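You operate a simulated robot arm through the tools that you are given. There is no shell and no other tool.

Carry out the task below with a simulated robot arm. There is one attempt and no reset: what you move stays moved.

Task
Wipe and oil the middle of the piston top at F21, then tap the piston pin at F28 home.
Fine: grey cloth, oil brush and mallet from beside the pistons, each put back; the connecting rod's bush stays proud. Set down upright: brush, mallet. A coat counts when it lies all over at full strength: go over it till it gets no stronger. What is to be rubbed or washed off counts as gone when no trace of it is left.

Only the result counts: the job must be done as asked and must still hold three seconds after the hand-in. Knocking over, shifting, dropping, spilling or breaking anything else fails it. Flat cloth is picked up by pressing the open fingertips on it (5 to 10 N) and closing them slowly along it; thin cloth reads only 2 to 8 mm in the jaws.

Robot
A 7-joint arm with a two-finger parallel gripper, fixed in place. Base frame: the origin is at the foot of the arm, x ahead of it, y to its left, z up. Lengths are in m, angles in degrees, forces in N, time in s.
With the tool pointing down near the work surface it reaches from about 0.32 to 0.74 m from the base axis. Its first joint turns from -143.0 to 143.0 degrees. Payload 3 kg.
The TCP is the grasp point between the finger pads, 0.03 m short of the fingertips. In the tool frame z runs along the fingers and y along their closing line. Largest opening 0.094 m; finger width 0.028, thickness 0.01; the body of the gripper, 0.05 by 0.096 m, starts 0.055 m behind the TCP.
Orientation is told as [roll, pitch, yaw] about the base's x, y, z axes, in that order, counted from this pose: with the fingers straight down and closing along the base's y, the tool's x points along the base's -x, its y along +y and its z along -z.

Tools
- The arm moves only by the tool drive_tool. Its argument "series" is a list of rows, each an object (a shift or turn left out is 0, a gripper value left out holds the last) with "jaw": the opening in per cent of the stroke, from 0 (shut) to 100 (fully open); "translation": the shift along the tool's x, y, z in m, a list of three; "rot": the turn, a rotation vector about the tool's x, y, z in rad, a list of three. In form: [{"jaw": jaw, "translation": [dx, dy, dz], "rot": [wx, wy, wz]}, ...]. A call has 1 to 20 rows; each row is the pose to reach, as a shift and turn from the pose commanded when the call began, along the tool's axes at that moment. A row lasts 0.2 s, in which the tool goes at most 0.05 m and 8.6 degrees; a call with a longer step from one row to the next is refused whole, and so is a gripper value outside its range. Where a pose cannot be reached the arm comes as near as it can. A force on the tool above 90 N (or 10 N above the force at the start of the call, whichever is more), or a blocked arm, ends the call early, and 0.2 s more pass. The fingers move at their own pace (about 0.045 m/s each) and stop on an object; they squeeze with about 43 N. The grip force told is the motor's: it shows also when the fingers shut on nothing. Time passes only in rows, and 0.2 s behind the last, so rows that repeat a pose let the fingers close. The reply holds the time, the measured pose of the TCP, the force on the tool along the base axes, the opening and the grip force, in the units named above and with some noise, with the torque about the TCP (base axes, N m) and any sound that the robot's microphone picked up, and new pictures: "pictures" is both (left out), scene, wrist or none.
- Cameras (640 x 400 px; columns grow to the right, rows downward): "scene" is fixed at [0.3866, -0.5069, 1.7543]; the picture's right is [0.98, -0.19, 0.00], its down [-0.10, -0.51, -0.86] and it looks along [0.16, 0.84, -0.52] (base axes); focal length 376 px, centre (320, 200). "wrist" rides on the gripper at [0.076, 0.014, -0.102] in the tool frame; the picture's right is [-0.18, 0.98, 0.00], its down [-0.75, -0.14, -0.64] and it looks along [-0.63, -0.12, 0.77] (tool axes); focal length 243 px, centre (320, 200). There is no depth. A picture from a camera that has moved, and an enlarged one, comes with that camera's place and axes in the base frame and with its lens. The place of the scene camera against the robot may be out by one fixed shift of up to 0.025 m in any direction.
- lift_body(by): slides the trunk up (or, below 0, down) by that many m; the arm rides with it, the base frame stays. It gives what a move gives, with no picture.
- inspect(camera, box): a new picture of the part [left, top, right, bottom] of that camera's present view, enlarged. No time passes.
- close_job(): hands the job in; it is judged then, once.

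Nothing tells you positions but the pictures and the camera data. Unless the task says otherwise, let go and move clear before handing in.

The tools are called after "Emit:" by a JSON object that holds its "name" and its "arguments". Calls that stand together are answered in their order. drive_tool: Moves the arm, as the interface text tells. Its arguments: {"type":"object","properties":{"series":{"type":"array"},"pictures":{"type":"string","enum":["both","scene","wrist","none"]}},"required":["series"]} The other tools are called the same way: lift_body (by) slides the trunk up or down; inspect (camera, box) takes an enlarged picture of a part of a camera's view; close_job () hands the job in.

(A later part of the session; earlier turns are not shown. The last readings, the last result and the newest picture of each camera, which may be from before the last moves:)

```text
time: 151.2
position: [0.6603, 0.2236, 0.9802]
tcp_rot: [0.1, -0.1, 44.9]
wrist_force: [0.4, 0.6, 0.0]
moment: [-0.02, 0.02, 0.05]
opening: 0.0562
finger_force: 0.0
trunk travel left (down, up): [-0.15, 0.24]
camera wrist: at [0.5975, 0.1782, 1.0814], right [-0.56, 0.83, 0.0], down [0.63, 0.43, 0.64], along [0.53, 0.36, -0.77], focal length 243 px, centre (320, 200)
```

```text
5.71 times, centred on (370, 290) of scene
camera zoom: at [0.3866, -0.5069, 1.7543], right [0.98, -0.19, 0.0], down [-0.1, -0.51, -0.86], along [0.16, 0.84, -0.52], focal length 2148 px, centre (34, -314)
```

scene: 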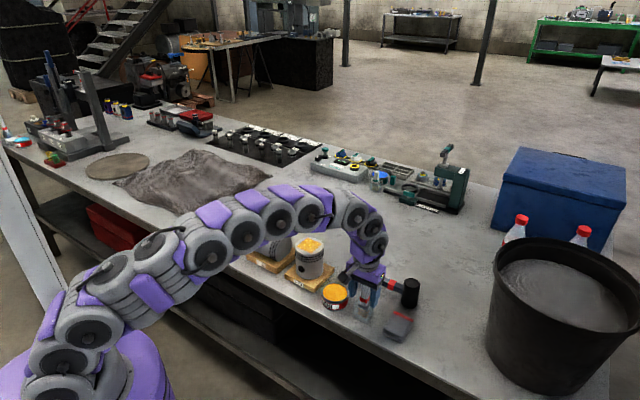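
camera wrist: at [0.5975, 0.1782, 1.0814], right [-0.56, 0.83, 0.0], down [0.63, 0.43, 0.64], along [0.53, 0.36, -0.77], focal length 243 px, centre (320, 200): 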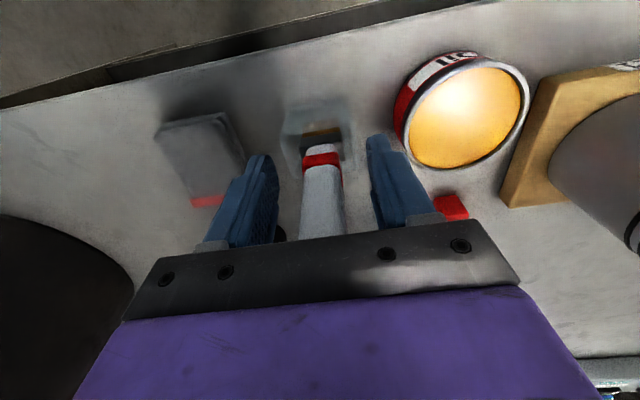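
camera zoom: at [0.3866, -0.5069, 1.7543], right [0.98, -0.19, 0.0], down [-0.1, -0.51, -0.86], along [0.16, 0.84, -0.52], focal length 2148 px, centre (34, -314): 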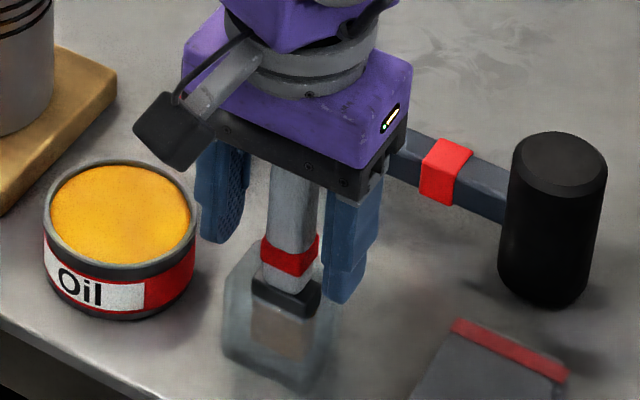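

The brush stands upright in its holder and is free. I'll rise straight up.

Emit:
{"name": "drive_tool", "arguments": {"series": [{"jaw": 70, "translation": [0, 0, -0.01]}, {"jaw": 75, "translation": [0, 0, -0.04]}, {"jaw": 75, "translation": [0, 0, -0.08]}, {"jaw": 75, "translation": [0, 0, -0.12]}, {"jaw": 75, "translation": [0, 0, -0.14]}, {"jaw": 75, "translation": [0, 0, -0.14]}], "pictures": "both"}}

Emit:
{"name": "inspect", "arguments": {"camera": "scene", "box": [320, 245, 430, 345]}}

Emit:
{"name": "inspect", "arguments": {"camera": "wrist", "box": [180, 20, 480, 200]}}

```text
time: 152.6
position: [0.6598, 0.2215, 1.1205]
tcp_rot: [0.0, 0.0, 44.8]
wrist_force: [-0.1, -0.2, 0.2]
moment: [-0.02, 0.03, -0.03]
opening: 0.0703
finger_force: 0.2
trunk travel left (down, up): [-0.15, 0.24]
camera wrist: at [0.597, 0.1779, 1.2233], right [-0.56, 0.83, 0.0], down [0.63, 0.43, 0.64], along [0.53, 0.36, -0.77], focal length 243 px, centre (320, 200)
```

scene: 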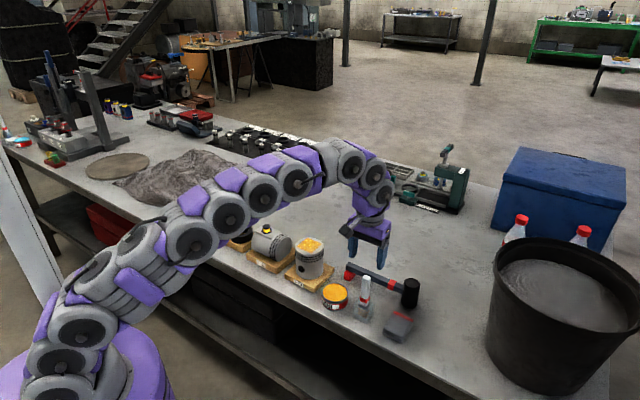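
wrist: 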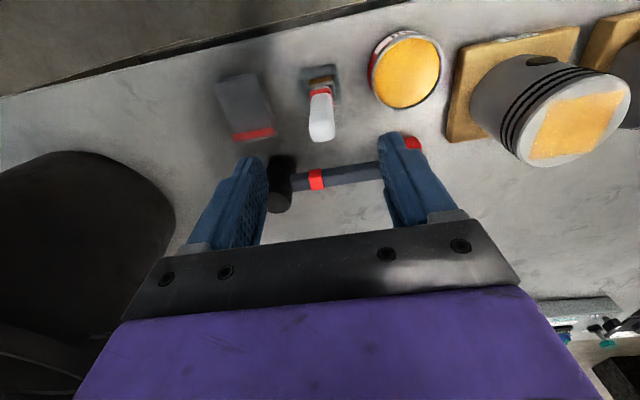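

```text
4.00 times, centred on (375, 295) of scene
camera zoom: at [0.3866, -0.5069, 1.7543], right [0.98, -0.19, 0.0], down [-0.1, -0.51, -0.86], along [0.16, 0.84, -0.52], focal length 1504 px, centre (100, -180)
```

zoom: 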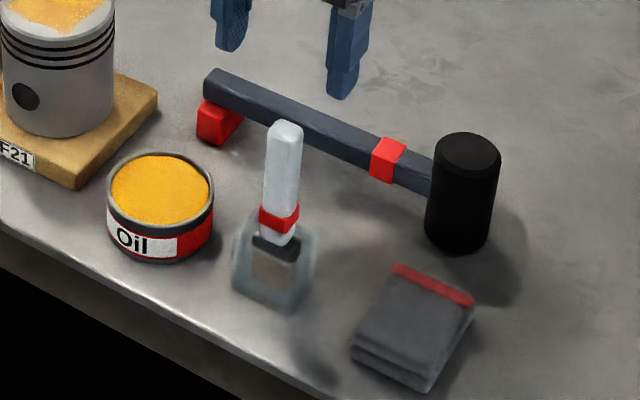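

```text
2.13 times, centred on (330, 110) of wrist
camera zoom: at [0.597, 0.1779, 1.2233], right [-0.56, 0.83, 0.0], down [0.63, 0.43, 0.64], along [0.53, 0.36, -0.77], focal length 518 px, centre (299, 392)
```

zoom: 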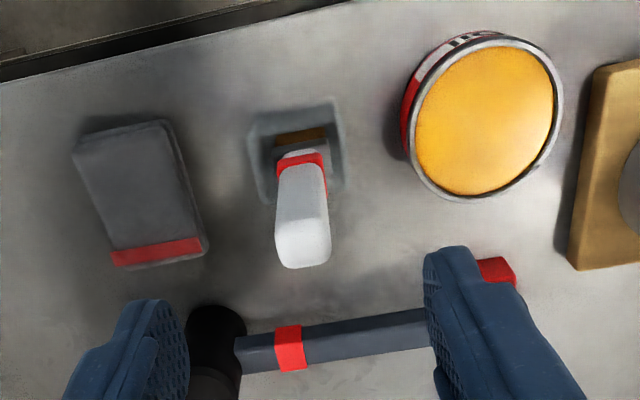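

The brush is back, upright in its holder. Next the mallet, which lies at the edge of reach, so I'll turn the tool across its handle and later pitch the fingers towards the head to gain reach.

Emit:
{"name": "drive_tool", "arguments": {"series": [{"jaw": 60, "translation": [-0.003, 0.004, 0], "rot": [0, 0, 0.131]}, {"jaw": 60, "translation": [-0.006, 0.008, 0], "rot": [0, 0, 0.262]}, {"jaw": 60, "translation": [-0.009, 0.012, 0], "rot": [0, 0, 0.393]}, {"jaw": 60, "translation": [-0.012, 0.016, 0], "rot": [0, 0, 0.524]}, {"jaw": 60, "translation": [-0.015, 0.02, 0], "rot": [0, 0, 0.654]}, {"jaw": 60, "translation": [-0.018, 0.024, 0], "rot": [0, 0, 0.785]}, {"jaw": 60, "translation": [-0.021, 0.028, 0], "rot": [0, 0, 0.916]}, {"jaw": 60, "translation": [-0.024, 0.032, 0], "rot": [0, 0, 1.047]}, {"jaw": 60, "translation": [-0.027, 0.036, 0], "rot": [0, 0, 1.178]}, {"jaw": 60, "translation": [-0.03, 0.04, 0], "rot": [0, 0, 1.309]}, {"jaw": 60, "translation": [-0.033, 0.044, 0], "rot": [0, 0, 1.44]}, {"jaw": 60, "translation": [-0.036, 0.048, 0], "rot": [0, 0, 1.571]}, {"jaw": 60, "translation": [-0.036, 0.048, 0], "rot": [0, 0, 1.571]}], "pictures": "both"}}

Emit:
{"name": "inspect", "arguments": {"camera": "wrist", "box": [240, 0, 480, 200]}}

```text
time: 155.3
position: [0.653, 0.2827, 1.1191]
tcp_rot: [0.0, 0.0, -45.3]
wrist_force: [0.9, -0.7, 0.1]
moment: [0.0, 0.01, 0.02]
opening: 0.0563
finger_force: 0.1
trunk travel left (down, up): [-0.15, 0.24]
camera wrist: at [0.611, 0.346, 1.2216], right [0.83, 0.56, 0.0], down [0.43, -0.63, 0.64], along [0.36, -0.53, -0.77], focal length 243 px, centre (320, 200)
```

scene: 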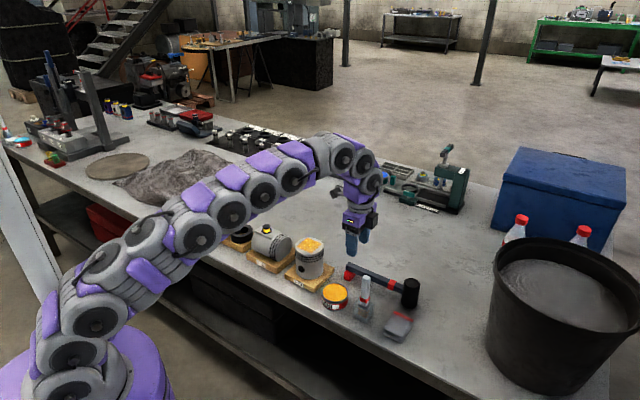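
wrist: 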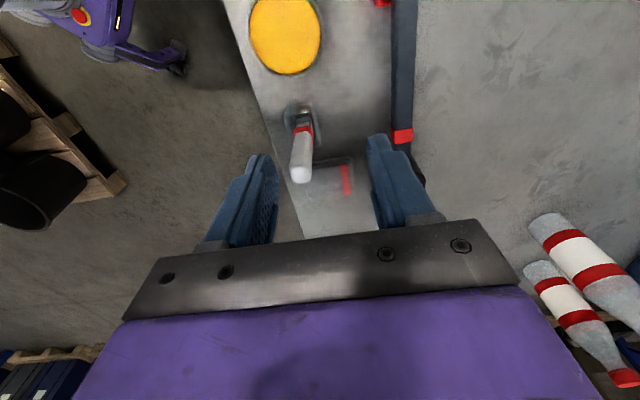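

```text
2.00 times, centred on (360, 100) of wrist
camera zoom: at [0.611, 0.346, 1.2216], right [0.83, 0.56, 0.0], down [0.43, -0.63, 0.64], along [0.36, -0.53, -0.77], focal length 485 px, centre (240, 400)
```

zoom: 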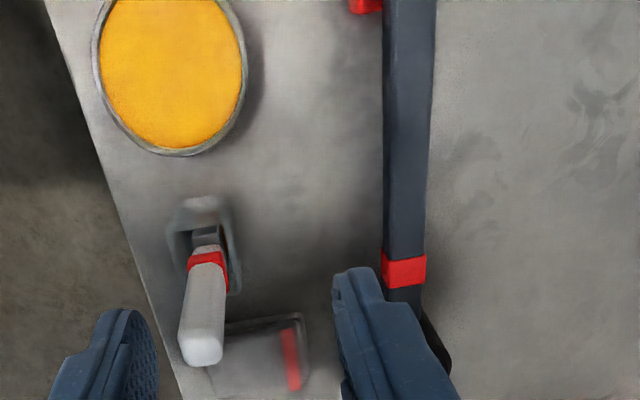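

The handle lies at n≈0.756 m out and parallel to my tool x axis. I'll pitch the fingers 25° towards the head and move closer, still above everything.

Emit:
{"name": "drive_tool", "arguments": {"series": [{"jaw": 60, "translation": [-0.005, 0.009, 0.01], "rot": [0, -0.109, 0]}, {"jaw": 60, "translation": [-0.01, 0.018, 0.02], "rot": [0, -0.218, 0]}, {"jaw": 60, "translation": [-0.016, 0.027, 0.04], "rot": [0, -0.327, 0]}, {"jaw": 60, "translation": [-0.0216, 0.037, 0.059], "rot": [0, -0.436, 0]}, {"jaw": 60, "translation": [-0.0216, 0.037, 0.059], "rot": [0, -0.436, 0]}], "pictures": "both"}}

Emit:
{"name": "inspect", "arguments": {"camera": "wrist", "box": [240, 0, 520, 220]}}

Emit:
{"name": "inspect", "arguments": {"camera": "scene", "box": [310, 200, 440, 330]}}

```text
time: 156.6
position: [0.695, 0.294, 1.0598]
tcp_rot: [0.0, -25.1, -45.2]
wrist_force: [0.6, 0.5, -0.1]
moment: [-0.01, 0.02, 0.0]
opening: 0.0565
finger_force: 0.0
trunk travel left (down, up): [-0.15, 0.24]
camera wrist: at [0.6273, 0.3827, 1.1194], right [0.82, 0.57, 0.08], down [0.19, -0.39, 0.9], along [0.55, -0.72, -0.43], focal length 243 px, centre (320, 200)
```

scene: 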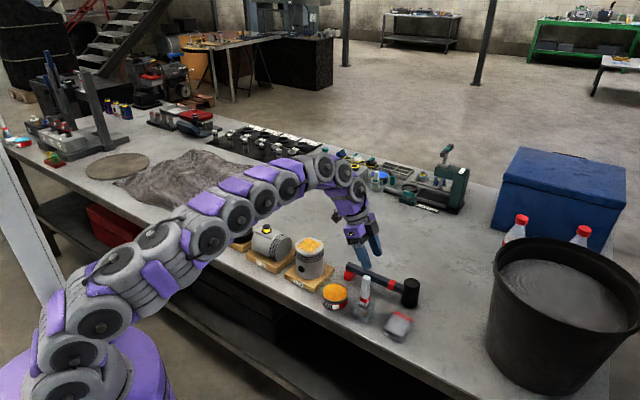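
wrist: 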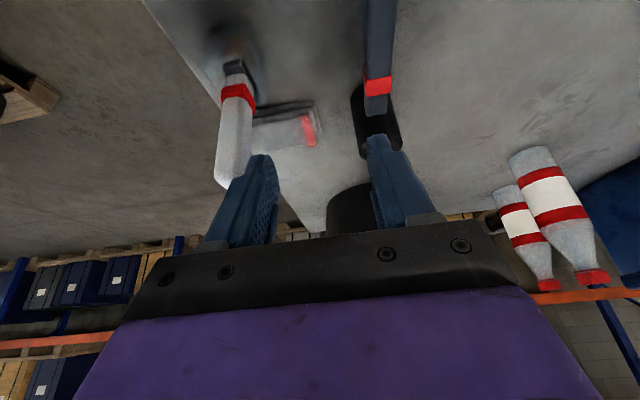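

```text
1.82 times, centred on (380, 110) of wrist
camera zoom: at [0.6273, 0.3827, 1.1194], right [0.82, 0.57, 0.08], down [0.19, -0.39, 0.9], along [0.55, -0.72, -0.43], focal length 441 px, centre (211, 364)
```

zoom: 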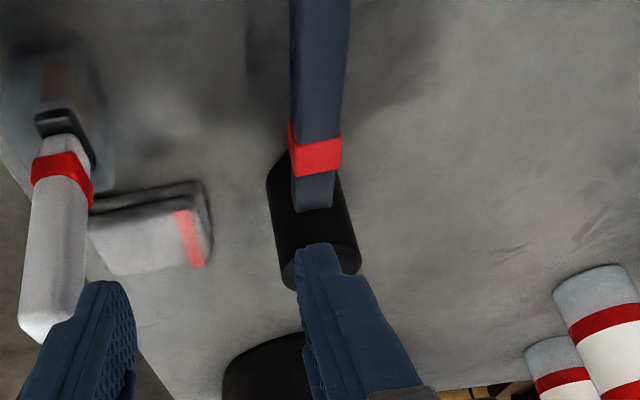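

```text
3.08 times, centred on (375, 265) of scene
camera zoom: at [0.3866, -0.5069, 1.7543], right [0.98, -0.19, 0.0], down [-0.1, -0.51, -0.86], along [0.16, 0.84, -0.52], focal length 1157 px, centre (151, 0)
```

zoom: 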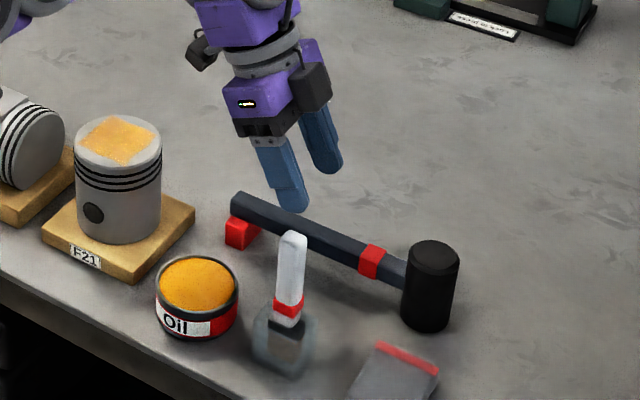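

Two views agree the handle is at n≈0.755 with its red band at t≈0.334. I'll move out over it and down, stopping with the fingertips just above the handle.

Emit:
{"name": "drive_tool", "arguments": {"series": [{"jaw": 66, "translation": [0.0073, 0.0138, 0.0208]}, {"jaw": 66, "translation": [0.0146, 0.0276, 0.0417]}, {"jaw": 66, "translation": [0.0218, 0.0414, 0.0625]}, {"jaw": 66, "translation": [0.0291, 0.0552, 0.0833]}, {"jaw": 66, "translation": [0.0291, 0.0552, 0.0833]}], "pictures": "both"}}

Emit:
{"name": "inspect", "arguments": {"camera": "wrist", "box": [200, 0, 480, 220]}}

Emit:
{"name": "inspect", "arguments": {"camera": "scene", "box": [310, 200, 440, 330]}}

```text
time: 157.8
position: [0.7251, 0.3164, 0.9721]
tcp_rot: [0.1, -25.0, -45.3]
wrist_force: [0.0, 0.6, 0.3]
moment: [0.0, -0.02, 0.0]
opening: 0.0621
finger_force: 0.1
out of reach, approached as far as the arm can: row 3, 4, 5
trunk travel left (down, up): [-0.15, 0.24]
camera wrist: at [0.6573, 0.4062, 1.0322], right [0.82, 0.57, 0.08], down [0.19, -0.39, 0.9], along [0.55, -0.72, -0.43], focal length 243 px, centre (320, 200)
```

scene: 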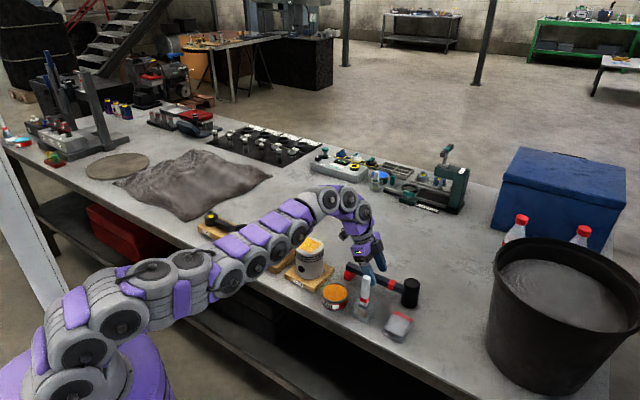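
wrist: 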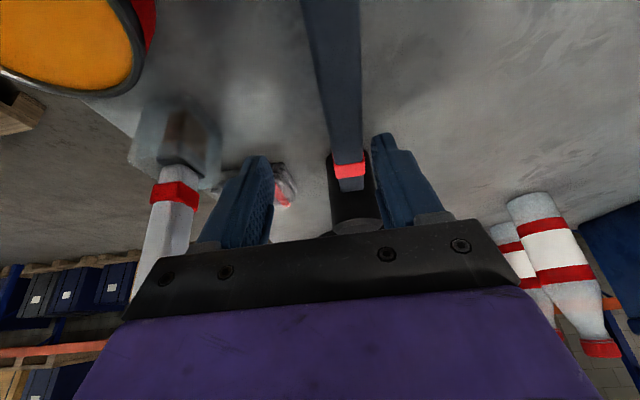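

```text
1.82 times, centred on (340, 110) of wrist
camera zoom: at [0.6573, 0.4062, 1.0322], right [0.82, 0.57, 0.08], down [0.19, -0.39, 0.9], along [0.55, -0.72, -0.43], focal length 441 px, centre (284, 364)
```

zoom: 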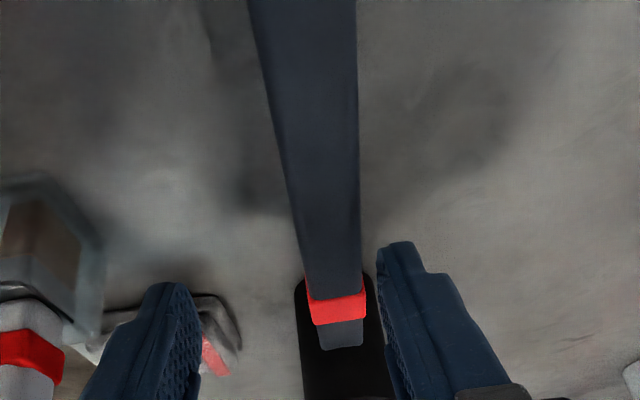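

```text
3.08 times, centred on (375, 265) of scene
camera zoom: at [0.3866, -0.5069, 1.7543], right [0.98, -0.19, 0.0], down [-0.1, -0.51, -0.86], along [0.16, 0.84, -0.52], focal length 1157 px, centre (151, 0)
```

zoom: 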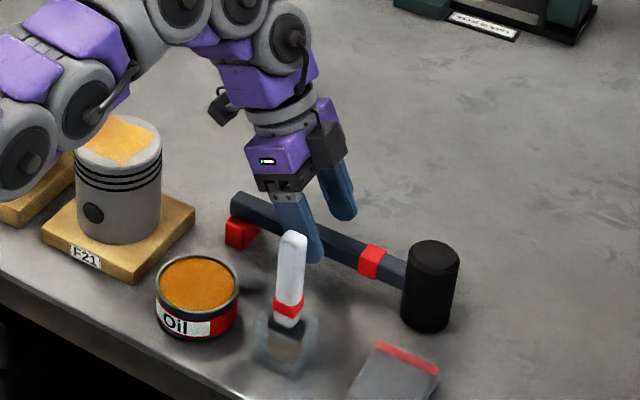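

The arm ran out of reach at n≈0.738, 17 mm short of centring on the handle. But with the jaws fully open the handle still fits between the fingers off-centre, so I'll open wide, come back slightly along the handle and check.

Emit:
{"name": "drive_tool", "arguments": {"series": [{"jaw": 96, "translation": [0.0045, 0, 0.0]}, {"jaw": 96, "translation": [0.0091, 0, -0.0042]}, {"jaw": 96, "translation": [0.0091, 0, -0.0042]}, {"jaw": 96, "translation": [0.0091, 0, -0.0042]}], "pictures": "both"}}

Emit:
{"name": "inspect", "arguments": {"camera": "wrist", "box": [200, 0, 480, 220]}}

Emit:
{"name": "inspect", "arguments": {"camera": "scene", "box": [310, 200, 440, 330]}}

```text
time: 158.8
position: [0.7165, 0.3247, 0.9702]
tcp_rot: [-0.1, -25.0, -45.2]
wrist_force: [-0.3, -0.1, -0.3]
moment: [0.0, 0.02, 0.0]
opening: 0.0902
finger_force: 0.0
trunk travel left (down, up): [-0.15, 0.24]
camera wrist: at [0.6488, 0.413, 1.0308], right [0.82, 0.57, 0.08], down [0.19, -0.39, 0.9], along [0.55, -0.72, -0.43], focal length 243 px, centre (320, 200)
```

scene: 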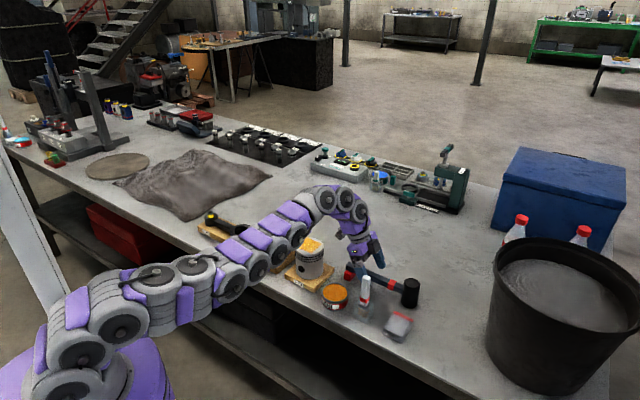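
wrist: 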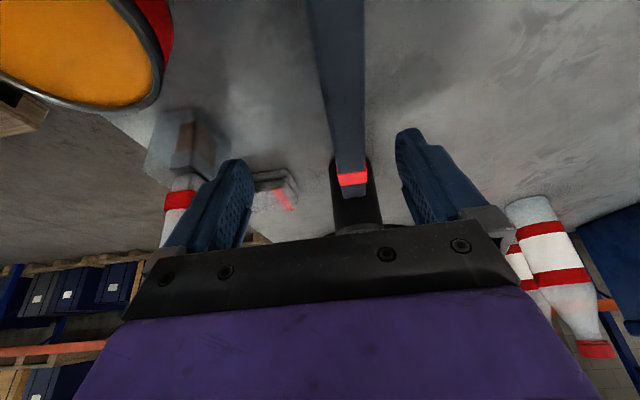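

```text
1.82 times, centred on (340, 110) of wrist
camera zoom: at [0.6488, 0.413, 1.0308], right [0.82, 0.57, 0.08], down [0.19, -0.39, 0.9], along [0.55, -0.72, -0.43], focal length 441 px, centre (284, 364)
```

zoom: 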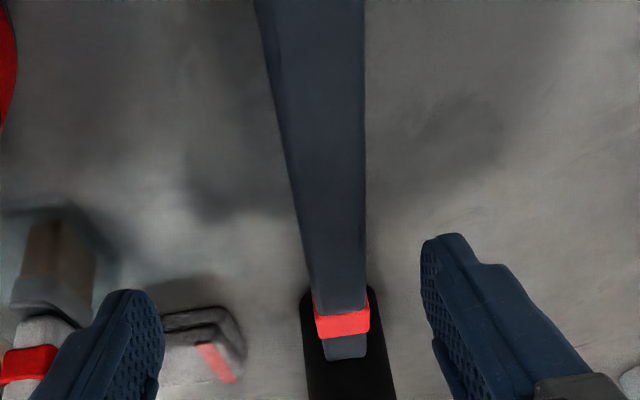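

```text
3.08 times, centred on (375, 265) of scene
camera zoom: at [0.3866, -0.5069, 1.7543], right [0.98, -0.19, 0.0], down [-0.1, -0.51, -0.86], along [0.16, 0.84, -0.52], focal length 1157 px, centre (151, 0)
```

zoom: 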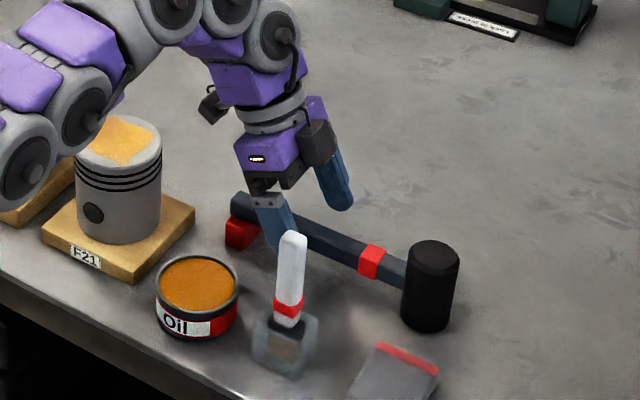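

The handle lies 19 mm towards the far finger with 13 mm to spare. I'll lower round it while edging outward as far as reach allows.

Emit:
{"name": "drive_tool", "arguments": {"series": [{"jaw": 96, "translation": [0.0062, 0.0, 0.0133]}, {"jaw": 96, "translation": [0.0124, 0.003, 0.0266]}, {"jaw": 96, "translation": [0.0182, 0.006, 0.039]}, {"jaw": 96, "translation": [0.0182, 0.009, 0.039]}, {"jaw": 96, "translation": [0.0182, 0.009, 0.039]}], "pictures": "both"}}

Emit:
{"name": "inspect", "arguments": {"camera": "wrist", "box": [200, 0, 480, 220]}}

Emit:
{"name": "inspect", "arguments": {"camera": "scene", "box": [310, 200, 440, 330]}}

```text
time: 159.9
position: [0.7183, 0.3275, 0.927]
tcp_rot: [0.0, -25.0, -45.3]
wrist_force: [0.4, 0.2, -0.7]
moment: [-0.03, -0.03, -0.01]
opening: 0.0903
finger_force: 0.1
out of reach, approached as far as the arm can: row 3, 4, 5
trunk travel left (down, up): [-0.15, 0.24]
camera wrist: at [0.6509, 0.4169, 0.9875], right [0.81, 0.57, 0.08], down [0.19, -0.39, 0.9], along [0.55, -0.72, -0.43], focal length 243 px, centre (320, 200)
```

scene: 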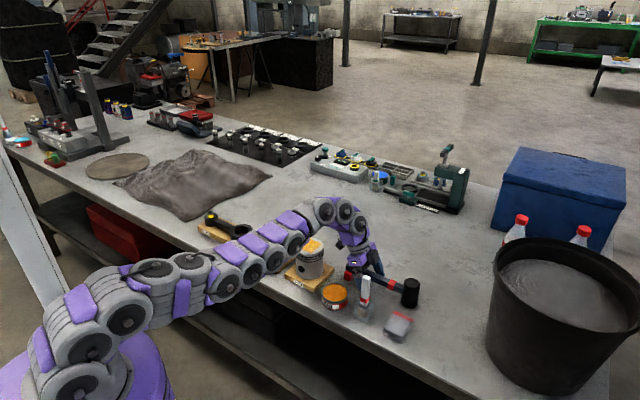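
wrist: 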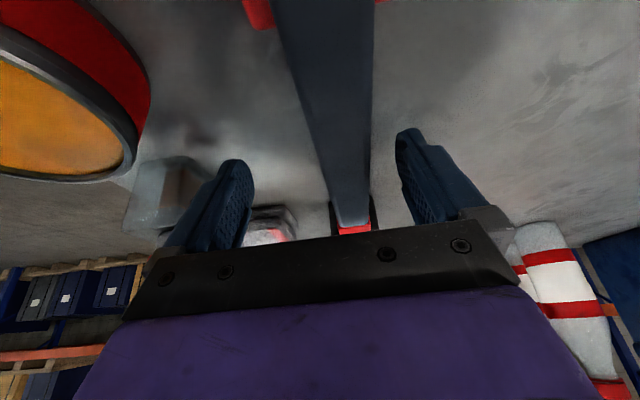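

```text
1.82 times, centred on (340, 110) of wrist
camera zoom: at [0.6509, 0.4169, 0.9875], right [0.81, 0.57, 0.08], down [0.19, -0.39, 0.9], along [0.55, -0.72, -0.43], focal length 441 px, centre (284, 364)
```

zoom: 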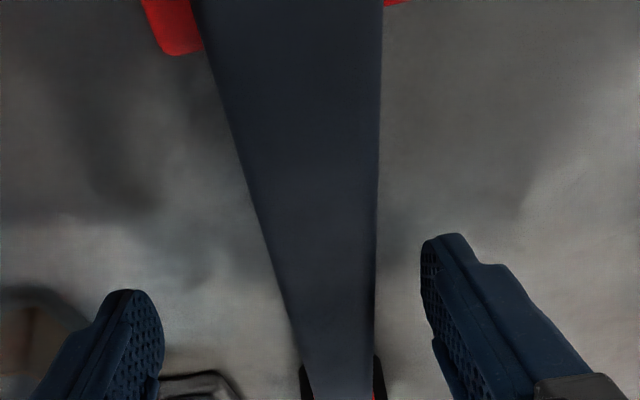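

```text
3.08 times, centred on (375, 265) of scene
camera zoom: at [0.3866, -0.5069, 1.7543], right [0.98, -0.19, 0.0], down [-0.1, -0.51, -0.86], along [0.16, 0.84, -0.52], focal length 1157 px, centre (151, 0)
```

zoom: 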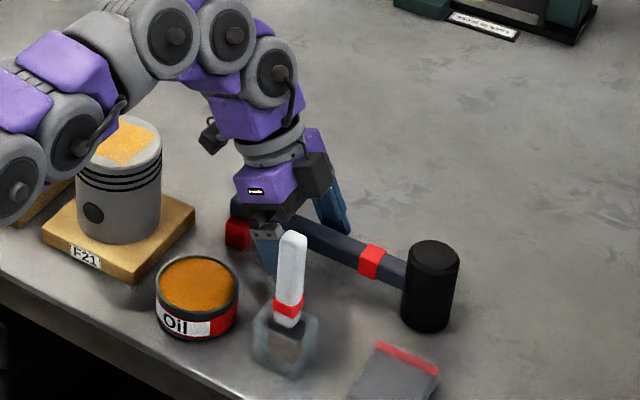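

The fingers are round the handle at n≈0.741, so closing will draw the mallet in by about 15 mm. I'll close slowly and watch.

Emit:
{"name": "drive_tool", "arguments": {"series": [{"jaw": 90}, {"jaw": 84}, {"jaw": 78}, {"jaw": 72}, {"jaw": 66}, {"jaw": 60}, {"jaw": 56}, {"jaw": 52}, {"jaw": 48}, {"jaw": 44}, {"jaw": 40}], "pictures": "both"}}

Emit:
{"name": "inspect", "arguments": {"camera": "wrist", "box": [200, 0, 480, 220]}}

Emit:
{"name": "inspect", "arguments": {"camera": "scene", "box": [310, 200, 440, 330]}}

```text
time: 162.3
position: [0.7179, 0.328, 0.9268]
tcp_rot: [0.1, -25.1, -45.3]
wrist_force: [0.2, 1.8, 1.0]
moment: [0.02, 0.0, 0.05]
opening: 0.0383
finger_force: 0.6
trunk travel left (down, up): [-0.15, 0.24]
camera wrist: at [0.6511, 0.4171, 0.9872], right [0.82, 0.57, 0.08], down [0.19, -0.39, 0.9], along [0.55, -0.72, -0.43], focal length 243 px, centre (320, 200)
```

scene: 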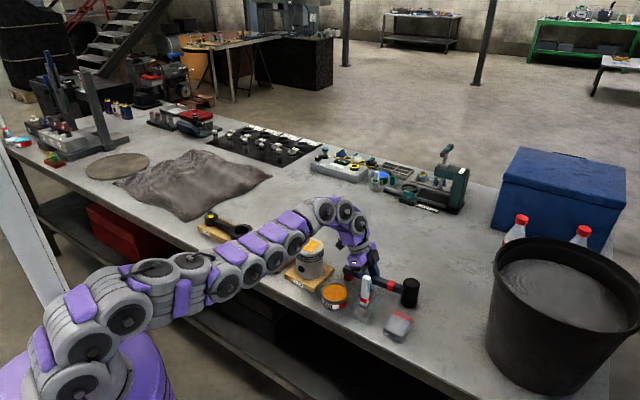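
wrist: 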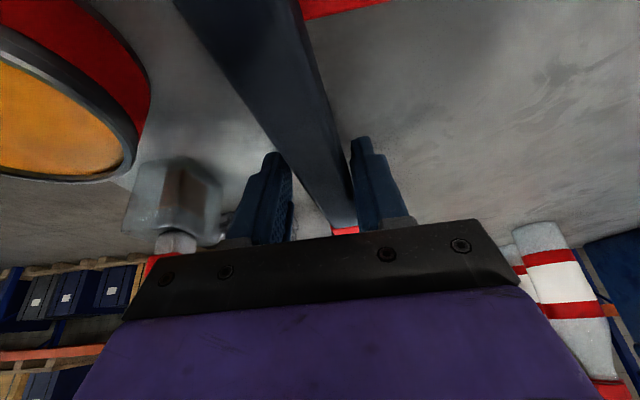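

```text
1.82 times, centred on (340, 110) of wrist
camera zoom: at [0.6511, 0.4171, 0.9872], right [0.82, 0.57, 0.08], down [0.19, -0.39, 0.9], along [0.55, -0.72, -0.43], focal length 441 px, centre (284, 364)
```

zoom: 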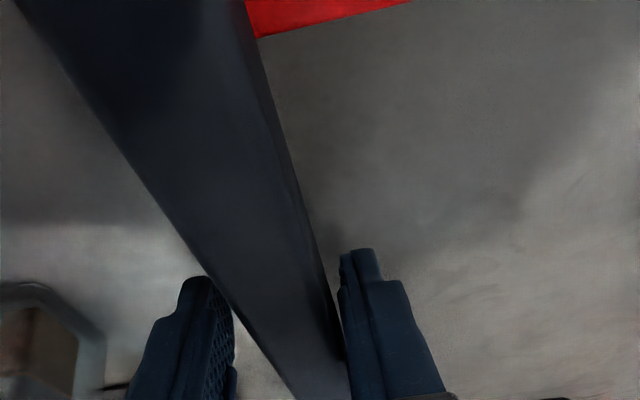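

```text
3.08 times, centred on (375, 265) of scene
camera zoom: at [0.3866, -0.5069, 1.7543], right [0.98, -0.19, 0.0], down [-0.1, -0.51, -0.86], along [0.16, 0.84, -0.52], focal length 1157 px, centre (151, 0)
```

zoom: 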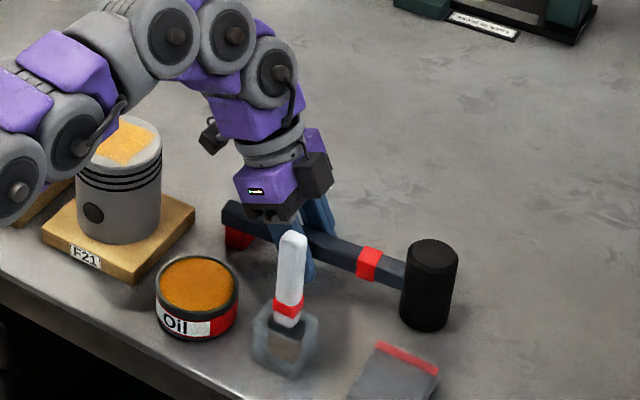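

The mallet pivoted a little about its head, as expected, and nothing else was touched. Continuing to close so the pads square it up.

Emit:
{"name": "drive_tool", "arguments": {"series": [{"jaw": 38}, {"jaw": 36}, {"jaw": 34}, {"jaw": 32}, {"jaw": 30}, {"jaw": 28}, {"jaw": 26}, {"jaw": 22}, {"jaw": 10}, {"jaw": 0}, {"jaw": 0}], "pictures": "both"}}

Emit:
{"name": "inspect", "arguments": {"camera": "wrist", "box": [200, 0, 480, 220]}}

Emit:
{"name": "inspect", "arguments": {"camera": "scene", "box": [310, 200, 440, 330]}}

```text
time: 164.8
position: [0.7188, 0.327, 0.9268]
tcp_rot: [0.0, -24.9, -45.2]
wrist_force: [2.6, 1.1, 1.7]
moment: [-0.05, -0.08, 0.5]
opening: 0.0265
finger_force: 43.0
trunk travel left (down, up): [-0.15, 0.24]
camera wrist: at [0.6512, 0.417, 0.9874], right [0.82, 0.57, 0.08], down [0.19, -0.39, 0.9], along [0.55, -0.72, -0.43], focal length 243 px, centre (320, 200)
```

scene: 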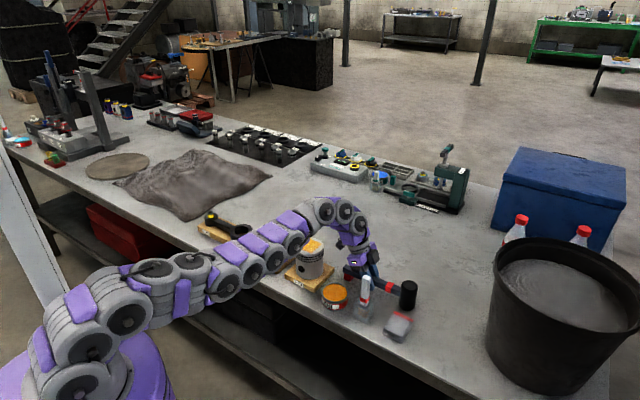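
wrist: 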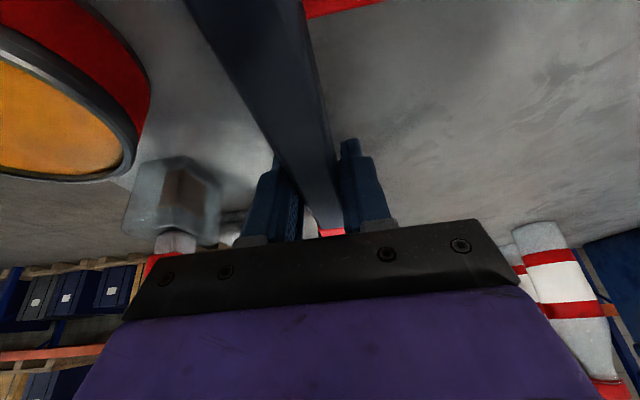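

```text
1.82 times, centred on (340, 110) of wrist
camera zoom: at [0.6512, 0.417, 0.9874], right [0.82, 0.57, 0.08], down [0.19, -0.39, 0.9], along [0.55, -0.72, -0.43], focal length 441 px, centre (284, 364)
```

zoom: 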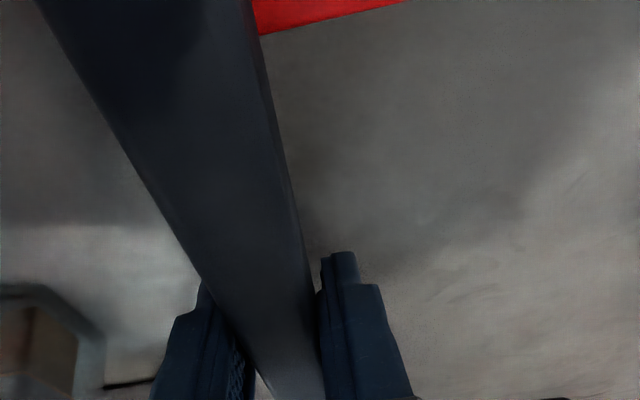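

```text
3.08 times, centred on (375, 265) of scene
camera zoom: at [0.3866, -0.5069, 1.7543], right [0.98, -0.19, 0.0], down [-0.1, -0.51, -0.86], along [0.16, 0.84, -0.52], focal length 1157 px, centre (151, 0)
```

zoom: 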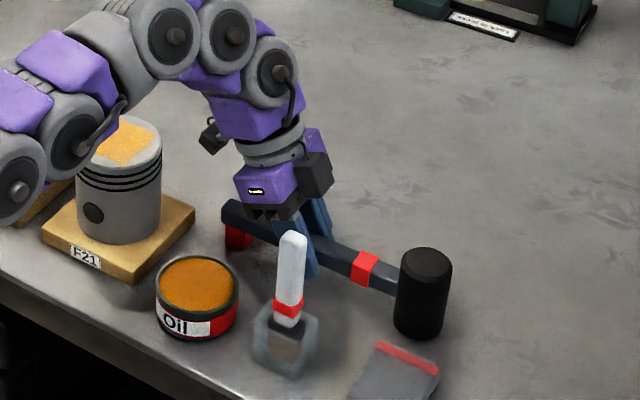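

It's gripped at 0.0265 m with a yaw torque from the bench friction. I'll lift a centimetre or so, slowly, so it can settle square in the pads.

Emit:
{"name": "drive_tool", "arguments": {"series": [{"jaw": 0, "translation": [-0.0013, 0, -0.0027]}, {"jaw": 0, "translation": [-0.0025, 0, -0.0054]}, {"jaw": 0, "translation": [-0.0042, 0, -0.0091]}, {"jaw": 0, "translation": [-0.0063, 0, -0.0136]}, {"jaw": 0, "translation": [-0.0063, 0, -0.0136]}, {"jaw": 0, "translation": [-0.0063, 0, -0.0136]}], "pictures": "both"}}

Emit:
{"name": "inspect", "arguments": {"camera": "wrist", "box": [200, 0, 480, 220]}}

Emit:
{"name": "inspect", "arguments": {"camera": "scene", "box": [310, 200, 440, 330]}}

```text
time: 166.2
position: [0.7207, 0.3286, 0.941]
tcp_rot: [-0.1, -25.0, -45.2]
wrist_force: [-0.3, 0.2, -3.6]
moment: [0.23, 0.22, -0.01]
opening: 0.026
finger_force: 43.3
trunk travel left (down, up): [-0.15, 0.24]
camera wrist: at [0.6535, 0.417, 1.002], right [0.81, 0.57, 0.08], down [0.19, -0.39, 0.9], along [0.55, -0.72, -0.43], focal length 243 px, centre (320, 200)
```

scene: 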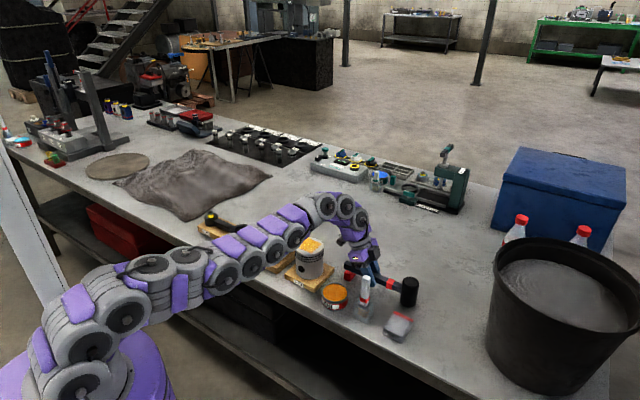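
wrist: 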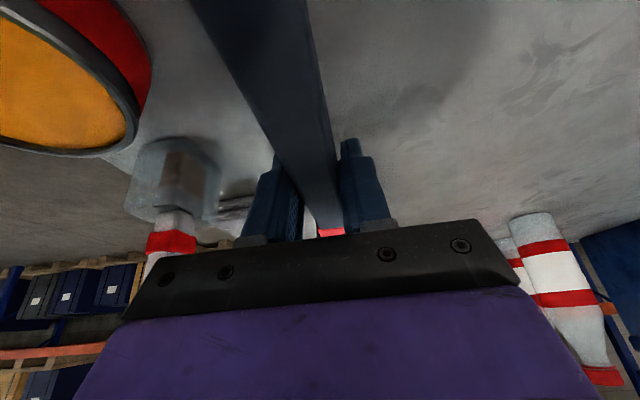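

```text
1.82 times, centred on (340, 110) of wrist
camera zoom: at [0.6535, 0.417, 1.002], right [0.81, 0.57, 0.08], down [0.19, -0.39, 0.9], along [0.55, -0.72, -0.43], focal length 441 px, centre (284, 364)
```

zoom: 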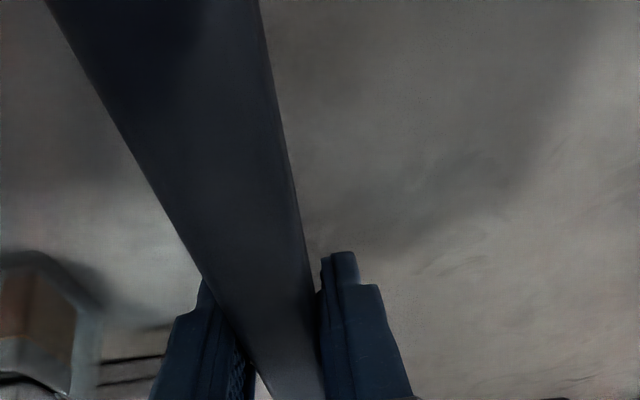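

```text
3.08 times, centred on (375, 265) of scene
camera zoom: at [0.3866, -0.5069, 1.7543], right [0.98, -0.19, 0.0], down [-0.1, -0.51, -0.86], along [0.16, 0.84, -0.52], focal length 1157 px, centre (151, 0)
```

zoom: 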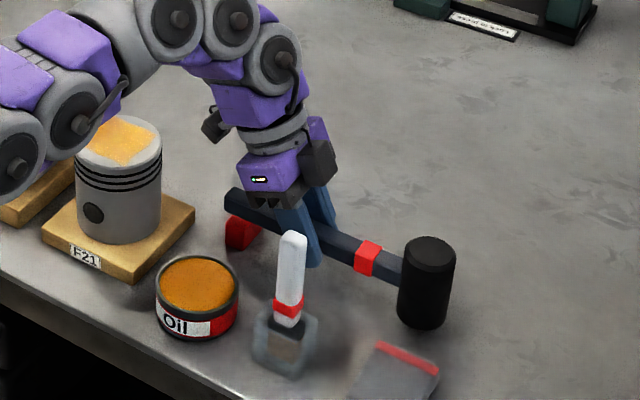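

The mallet is off the bench: about 0.36 kg, hanging straight along the handle direction with no droop. I'll raise it while drawing in, clear of the brush.

Emit:
{"name": "drive_tool", "arguments": {"series": [{"jaw": 0, "translation": [-0.0083, -0.0028, -0.0178]}, {"jaw": 0, "translation": [-0.0166, -0.0056, -0.0356]}, {"jaw": 0, "translation": [-0.0249, -0.0084, -0.0535]}, {"jaw": 0, "translation": [-0.0355, -0.0159, -0.0761]}, {"jaw": 0, "translation": [-0.0461, -0.0234, -0.0988]}, {"jaw": 0, "translation": [-0.0552, -0.03, -0.1184]}, {"jaw": 0, "translation": [-0.0644, -0.0367, -0.138]}, {"jaw": 0, "translation": [-0.0735, -0.0434, -0.1577]}, {"jaw": 0, "translation": [-0.0735, -0.0434, -0.1577]}], "pictures": "both"}}

Emit:
{"name": "inspect", "arguments": {"camera": "scene", "box": [290, 170, 450, 330]}}

```text
time: 168.2
position: [0.6871, 0.2962, 1.1161]
tcp_rot: [0.0, -25.0, -45.2]
wrist_force: [-0.3, -0.3, -4.7]
moment: [0.21, 0.22, 0.02]
opening: 0.0263
finger_force: 43.1
trunk travel left (down, up): [-0.15, 0.24]
camera wrist: at [0.6196, 0.3857, 1.1767], right [0.81, 0.57, 0.08], down [0.19, -0.39, 0.9], along [0.55, -0.72, -0.43], focal length 243 px, centre (320, 200)
```

scene: 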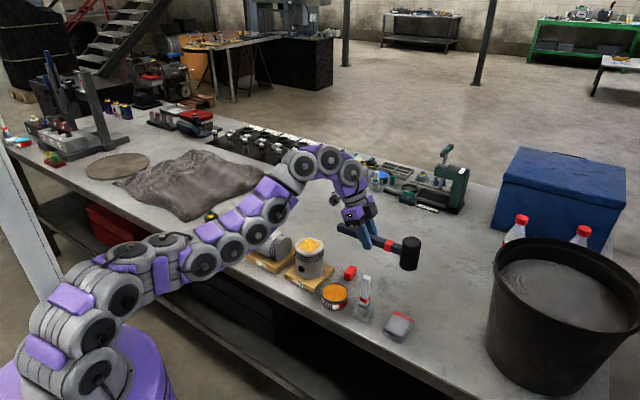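
wrist: 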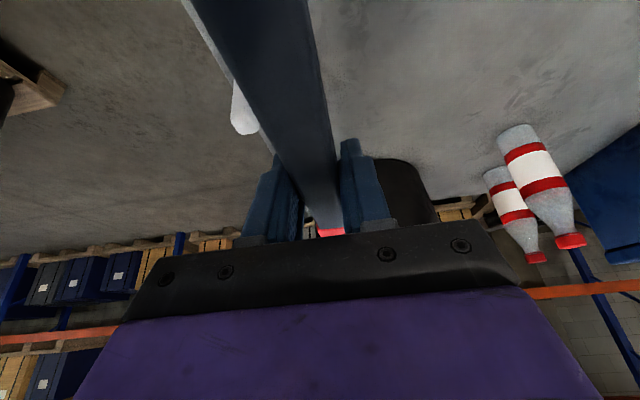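

```text
2.50 times, centred on (370, 250) of scene
camera zoom: at [0.3866, -0.5069, 1.7543], right [0.98, -0.19, 0.0], down [-0.1, -0.51, -0.86], along [0.16, 0.84, -0.52], focal length 940 px, centre (195, 75)
```

zoom: 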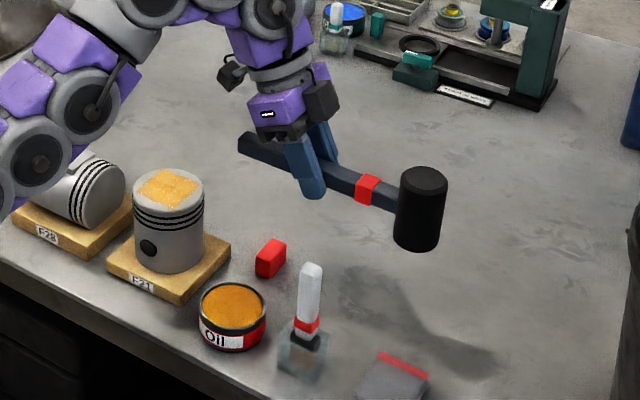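

The red block was only a rest for the handle and hasn't moved; its place under the handle end is where the mallet must go back. The mallet hangs level, so I'll carry it along the row at a safe height, first half-way.

Emit:
{"name": "drive_tool", "arguments": {"series": [{"jaw": 0, "translation": [0.03, -0.0008, -0.014]}, {"jaw": 0, "translation": [0.06, -0.0016, -0.028]}, {"jaw": 0, "translation": [0.09, -0.0024, -0.042]}, {"jaw": 0, "translation": [0.12, -0.0032, -0.056]}, {"jaw": 0, "translation": [0.15, -0.004, -0.0699]}, {"jaw": 0, "translation": [0.18, -0.0046, -0.0839]}, {"jaw": 0, "translation": [0.21, -0.0052, -0.0979]}, {"jaw": 0, "translation": [0.24, -0.0058, -0.1119]}, {"jaw": 0, "translation": [0.27, -0.0064, -0.1259]}, {"jaw": 0, "translation": [0.27, -0.0064, -0.1259]}], "pictures": "both"}}

Emit:
{"name": "inspect", "arguments": {"camera": "scene", "box": [200, 160, 380, 310]}}

```text
time: 170.6
position: [0.5345, 0.4359, 1.1193]
tcp_rot: [0.4, -24.7, -52.7]
wrist_force: [0.9, 0.7, -5.3]
moment: [0.25, 0.18, -0.03]
opening: 0.0263
finger_force: 43.4
trunk travel left (down, up): [-0.15, 0.24]
stopped in row 10: the arm was blocked; the commanded pose is now the measured one
camera wrist: at [0.4787, 0.5329, 1.1799], right [0.88, 0.46, 0.08], down [0.14, -0.42, 0.9], along [0.45, -0.78, -0.43], focal length 243 px, centre (320, 200)
```

scene: 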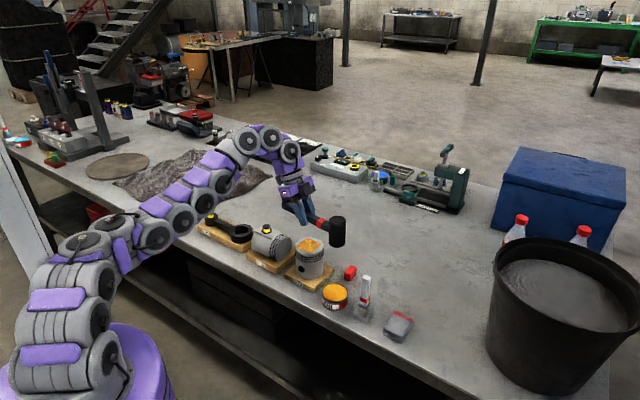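
wrist: 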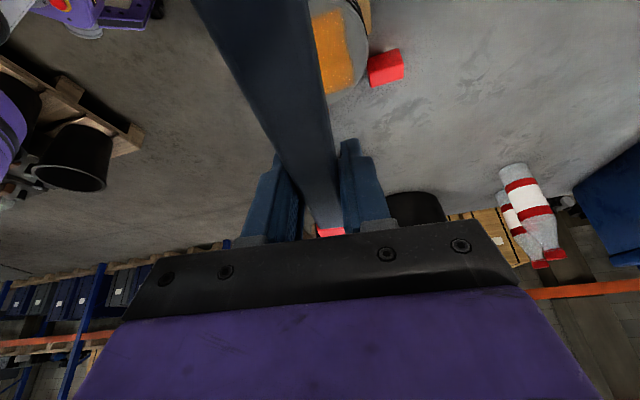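

```text
2.67 times, centred on (290, 235) of scene
camera zoom: at [0.3866, -0.5069, 1.7543], right [0.98, -0.19, 0.0], down [-0.1, -0.51, -0.86], along [0.16, 0.84, -0.52], focal length 1003 px, centre (400, 107)
```

zoom: 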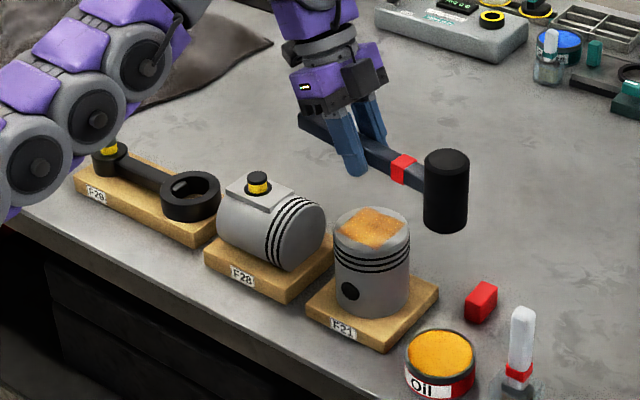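

The wrist ran into its limits in this sideways posture and the call stopped, with nothing touched and the mallet still held clear above. I'll swing the mallet round to point radially outward, a comfortable posture, while drawing the tool in.

Emit:
{"name": "drive_tool", "arguments": {"series": [{"jaw": 0, "translation": [0.0025, -0.011, -0.0012], "rot": [-0.0543, 0, -0.1181]}, {"jaw": 0, "translation": [0.005, -0.022, -0.0024], "rot": [-0.1086, 0, -0.2362]}, {"jaw": 0, "translation": [0.0075, -0.033, -0.0035], "rot": [-0.1629, 0, -0.3543]}, {"jaw": 0, "translation": [0.01, -0.044, -0.0047], "rot": [-0.2172, 0, -0.4724]}, {"jaw": 0, "translation": [0.0125, -0.055, -0.0059], "rot": [-0.2715, 0, -0.5905]}, {"jaw": 0, "translation": [0.015, -0.066, -0.007], "rot": [-0.3258, 0, -0.7086]}, {"jaw": 0, "translation": [0.015, -0.066, -0.007], "rot": [-0.3258, 0, -0.7086]}], "pictures": "both"}}

Emit:
{"name": "inspect", "arguments": {"camera": "scene", "box": [200, 140, 400, 310]}}

```text
time: 171.1
position: [0.5997, 0.3002, 1.125]
tcp_rot: [0.8, -24.5, -55.2]
wrist_force: [-0.1, 0.0, -3.5]
moment: [0.27, 0.15, -0.02]
opening: 0.0263
finger_force: 43.1
trunk travel left (down, up): [-0.15, 0.24]
stopped in row 2: the arm was blocked; the commanded pose is now the measured one
camera wrist: at [0.5475, 0.3991, 1.1859], right [0.9, 0.43, 0.09], down [0.12, -0.43, 0.89], along [0.42, -0.79, -0.44], focal length 243 px, centre (320, 200)
```

scene: 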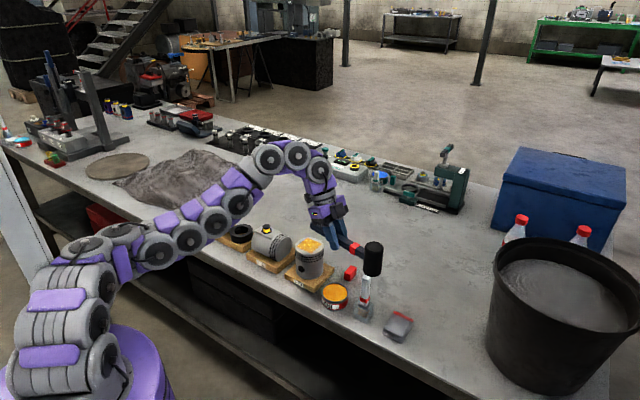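
wrist: 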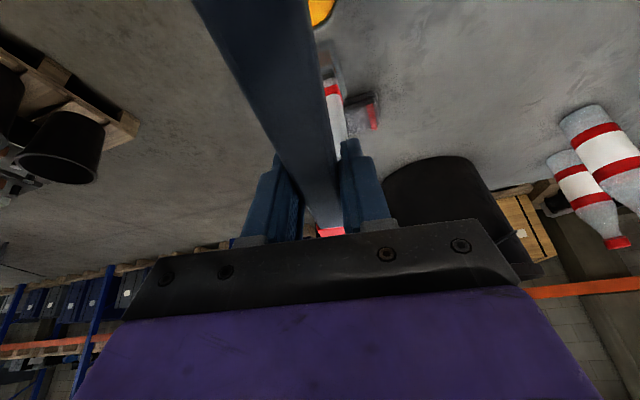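

```text
2.35 times, centred on (300, 225) of scene
camera zoom: at [0.3866, -0.5069, 1.7543], right [0.98, -0.19, 0.0], down [-0.1, -0.51, -0.86], along [0.16, 0.84, -0.52], focal length 885 px, centre (367, 141)
```

zoom: 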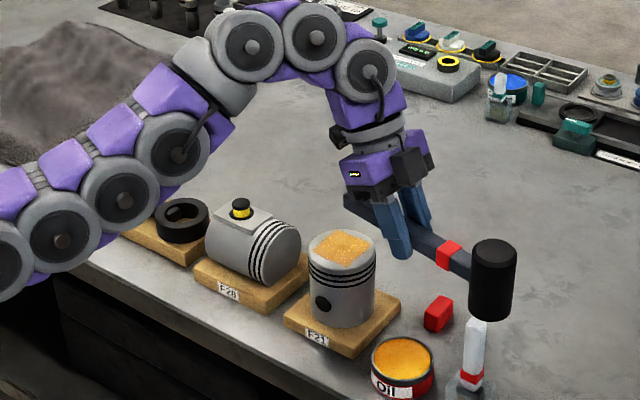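

The arm swung oddly between joint solutions, but the mallet is still held and nothing was hit. I'll hold still for a moment and read the pose before moving in small, slow steps.

Emit:
{"name": "drive_tool", "arguments": {"series": [{"jaw": 0}, {"jaw": 0}, {"jaw": 0}], "pictures": "both"}}

Emit:
{"name": "inspect", "arguments": {"camera": "scene", "box": [0, 120, 400, 400]}}

```text
time: 171.9
position: [0.5995, 0.3006, 1.1249]
tcp_rot: [0.6, -24.6, -55.2]
wrist_force: [-0.5, -0.3, -4.1]
moment: [0.26, 0.17, -0.01]
opening: 0.026
finger_force: 43.1
trunk travel left (down, up): [-0.15, 0.24]
camera wrist: at [0.5474, 0.3993, 1.1854], right [0.9, 0.43, 0.09], down [0.12, -0.43, 0.9], along [0.42, -0.8, -0.44], focal length 243 px, centre (320, 200)
```

scene: 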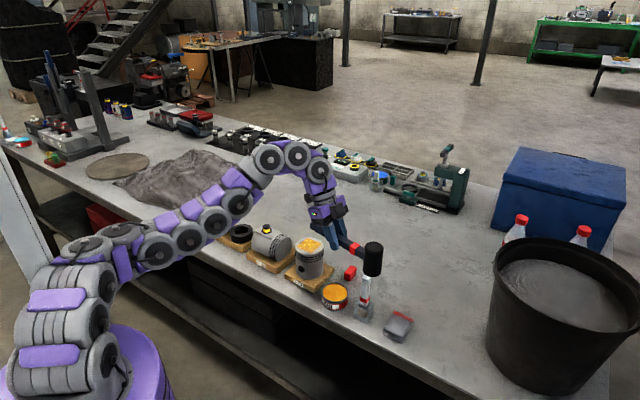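
wrist: 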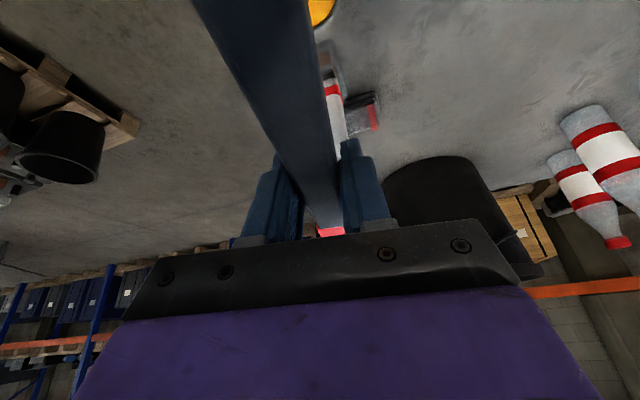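

```text
1.43 times, centred on (200, 260) of scene
camera zoom: at [0.3866, -0.5069, 1.7543], right [0.98, -0.19, 0.0], down [-0.1, -0.51, -0.86], along [0.16, 0.84, -0.52], focal length 537 px, centre (491, 114)
```

zoom: 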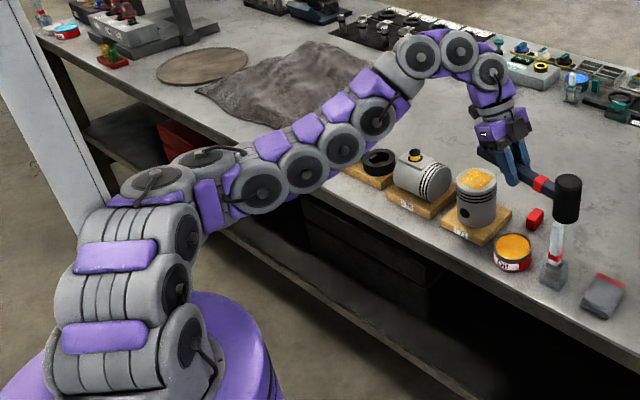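

Pose is steady, with the mallet head about 5 cm above everything. I'll turn the tool back towards its natural yaw here in small steps, checking as I go.

Emit:
{"name": "drive_tool", "arguments": {"series": [{"jaw": 0, "rot": [-0.0333, 0, -0.0727]}, {"jaw": 0, "rot": [-0.0666, 0, -0.1454]}, {"jaw": 0, "rot": [-0.0998, 0, -0.2182]}, {"jaw": 0, "rot": [-0.1331, 0, -0.2909]}, {"jaw": 0, "rot": [-0.1331, 0, -0.2909]}], "pictures": "scene"}}

```text
time: 172.8
position: [0.653, 0.1247, 1.1019]
tcp_rot: [-4.0, -29.3, -54.0]
wrist_force: [-0.5, -17.4, -3.8]
moment: [0.95, 0.17, -0.16]
opening: 0.0263
finger_force: 42.9
trunk travel left (down, up): [-0.15, 0.24]
stopped in row 4: the arm was blocked; the commanded pose is now the measured one
```

scene: 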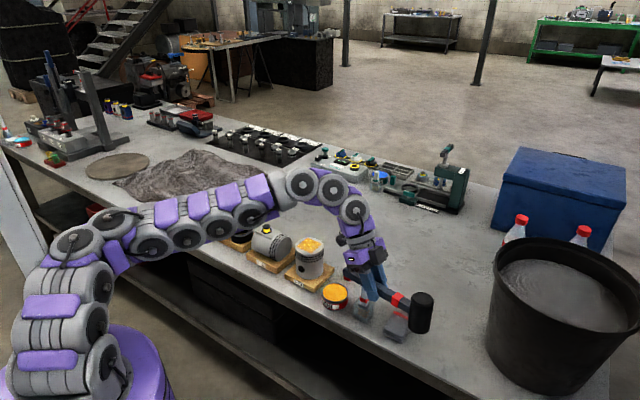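

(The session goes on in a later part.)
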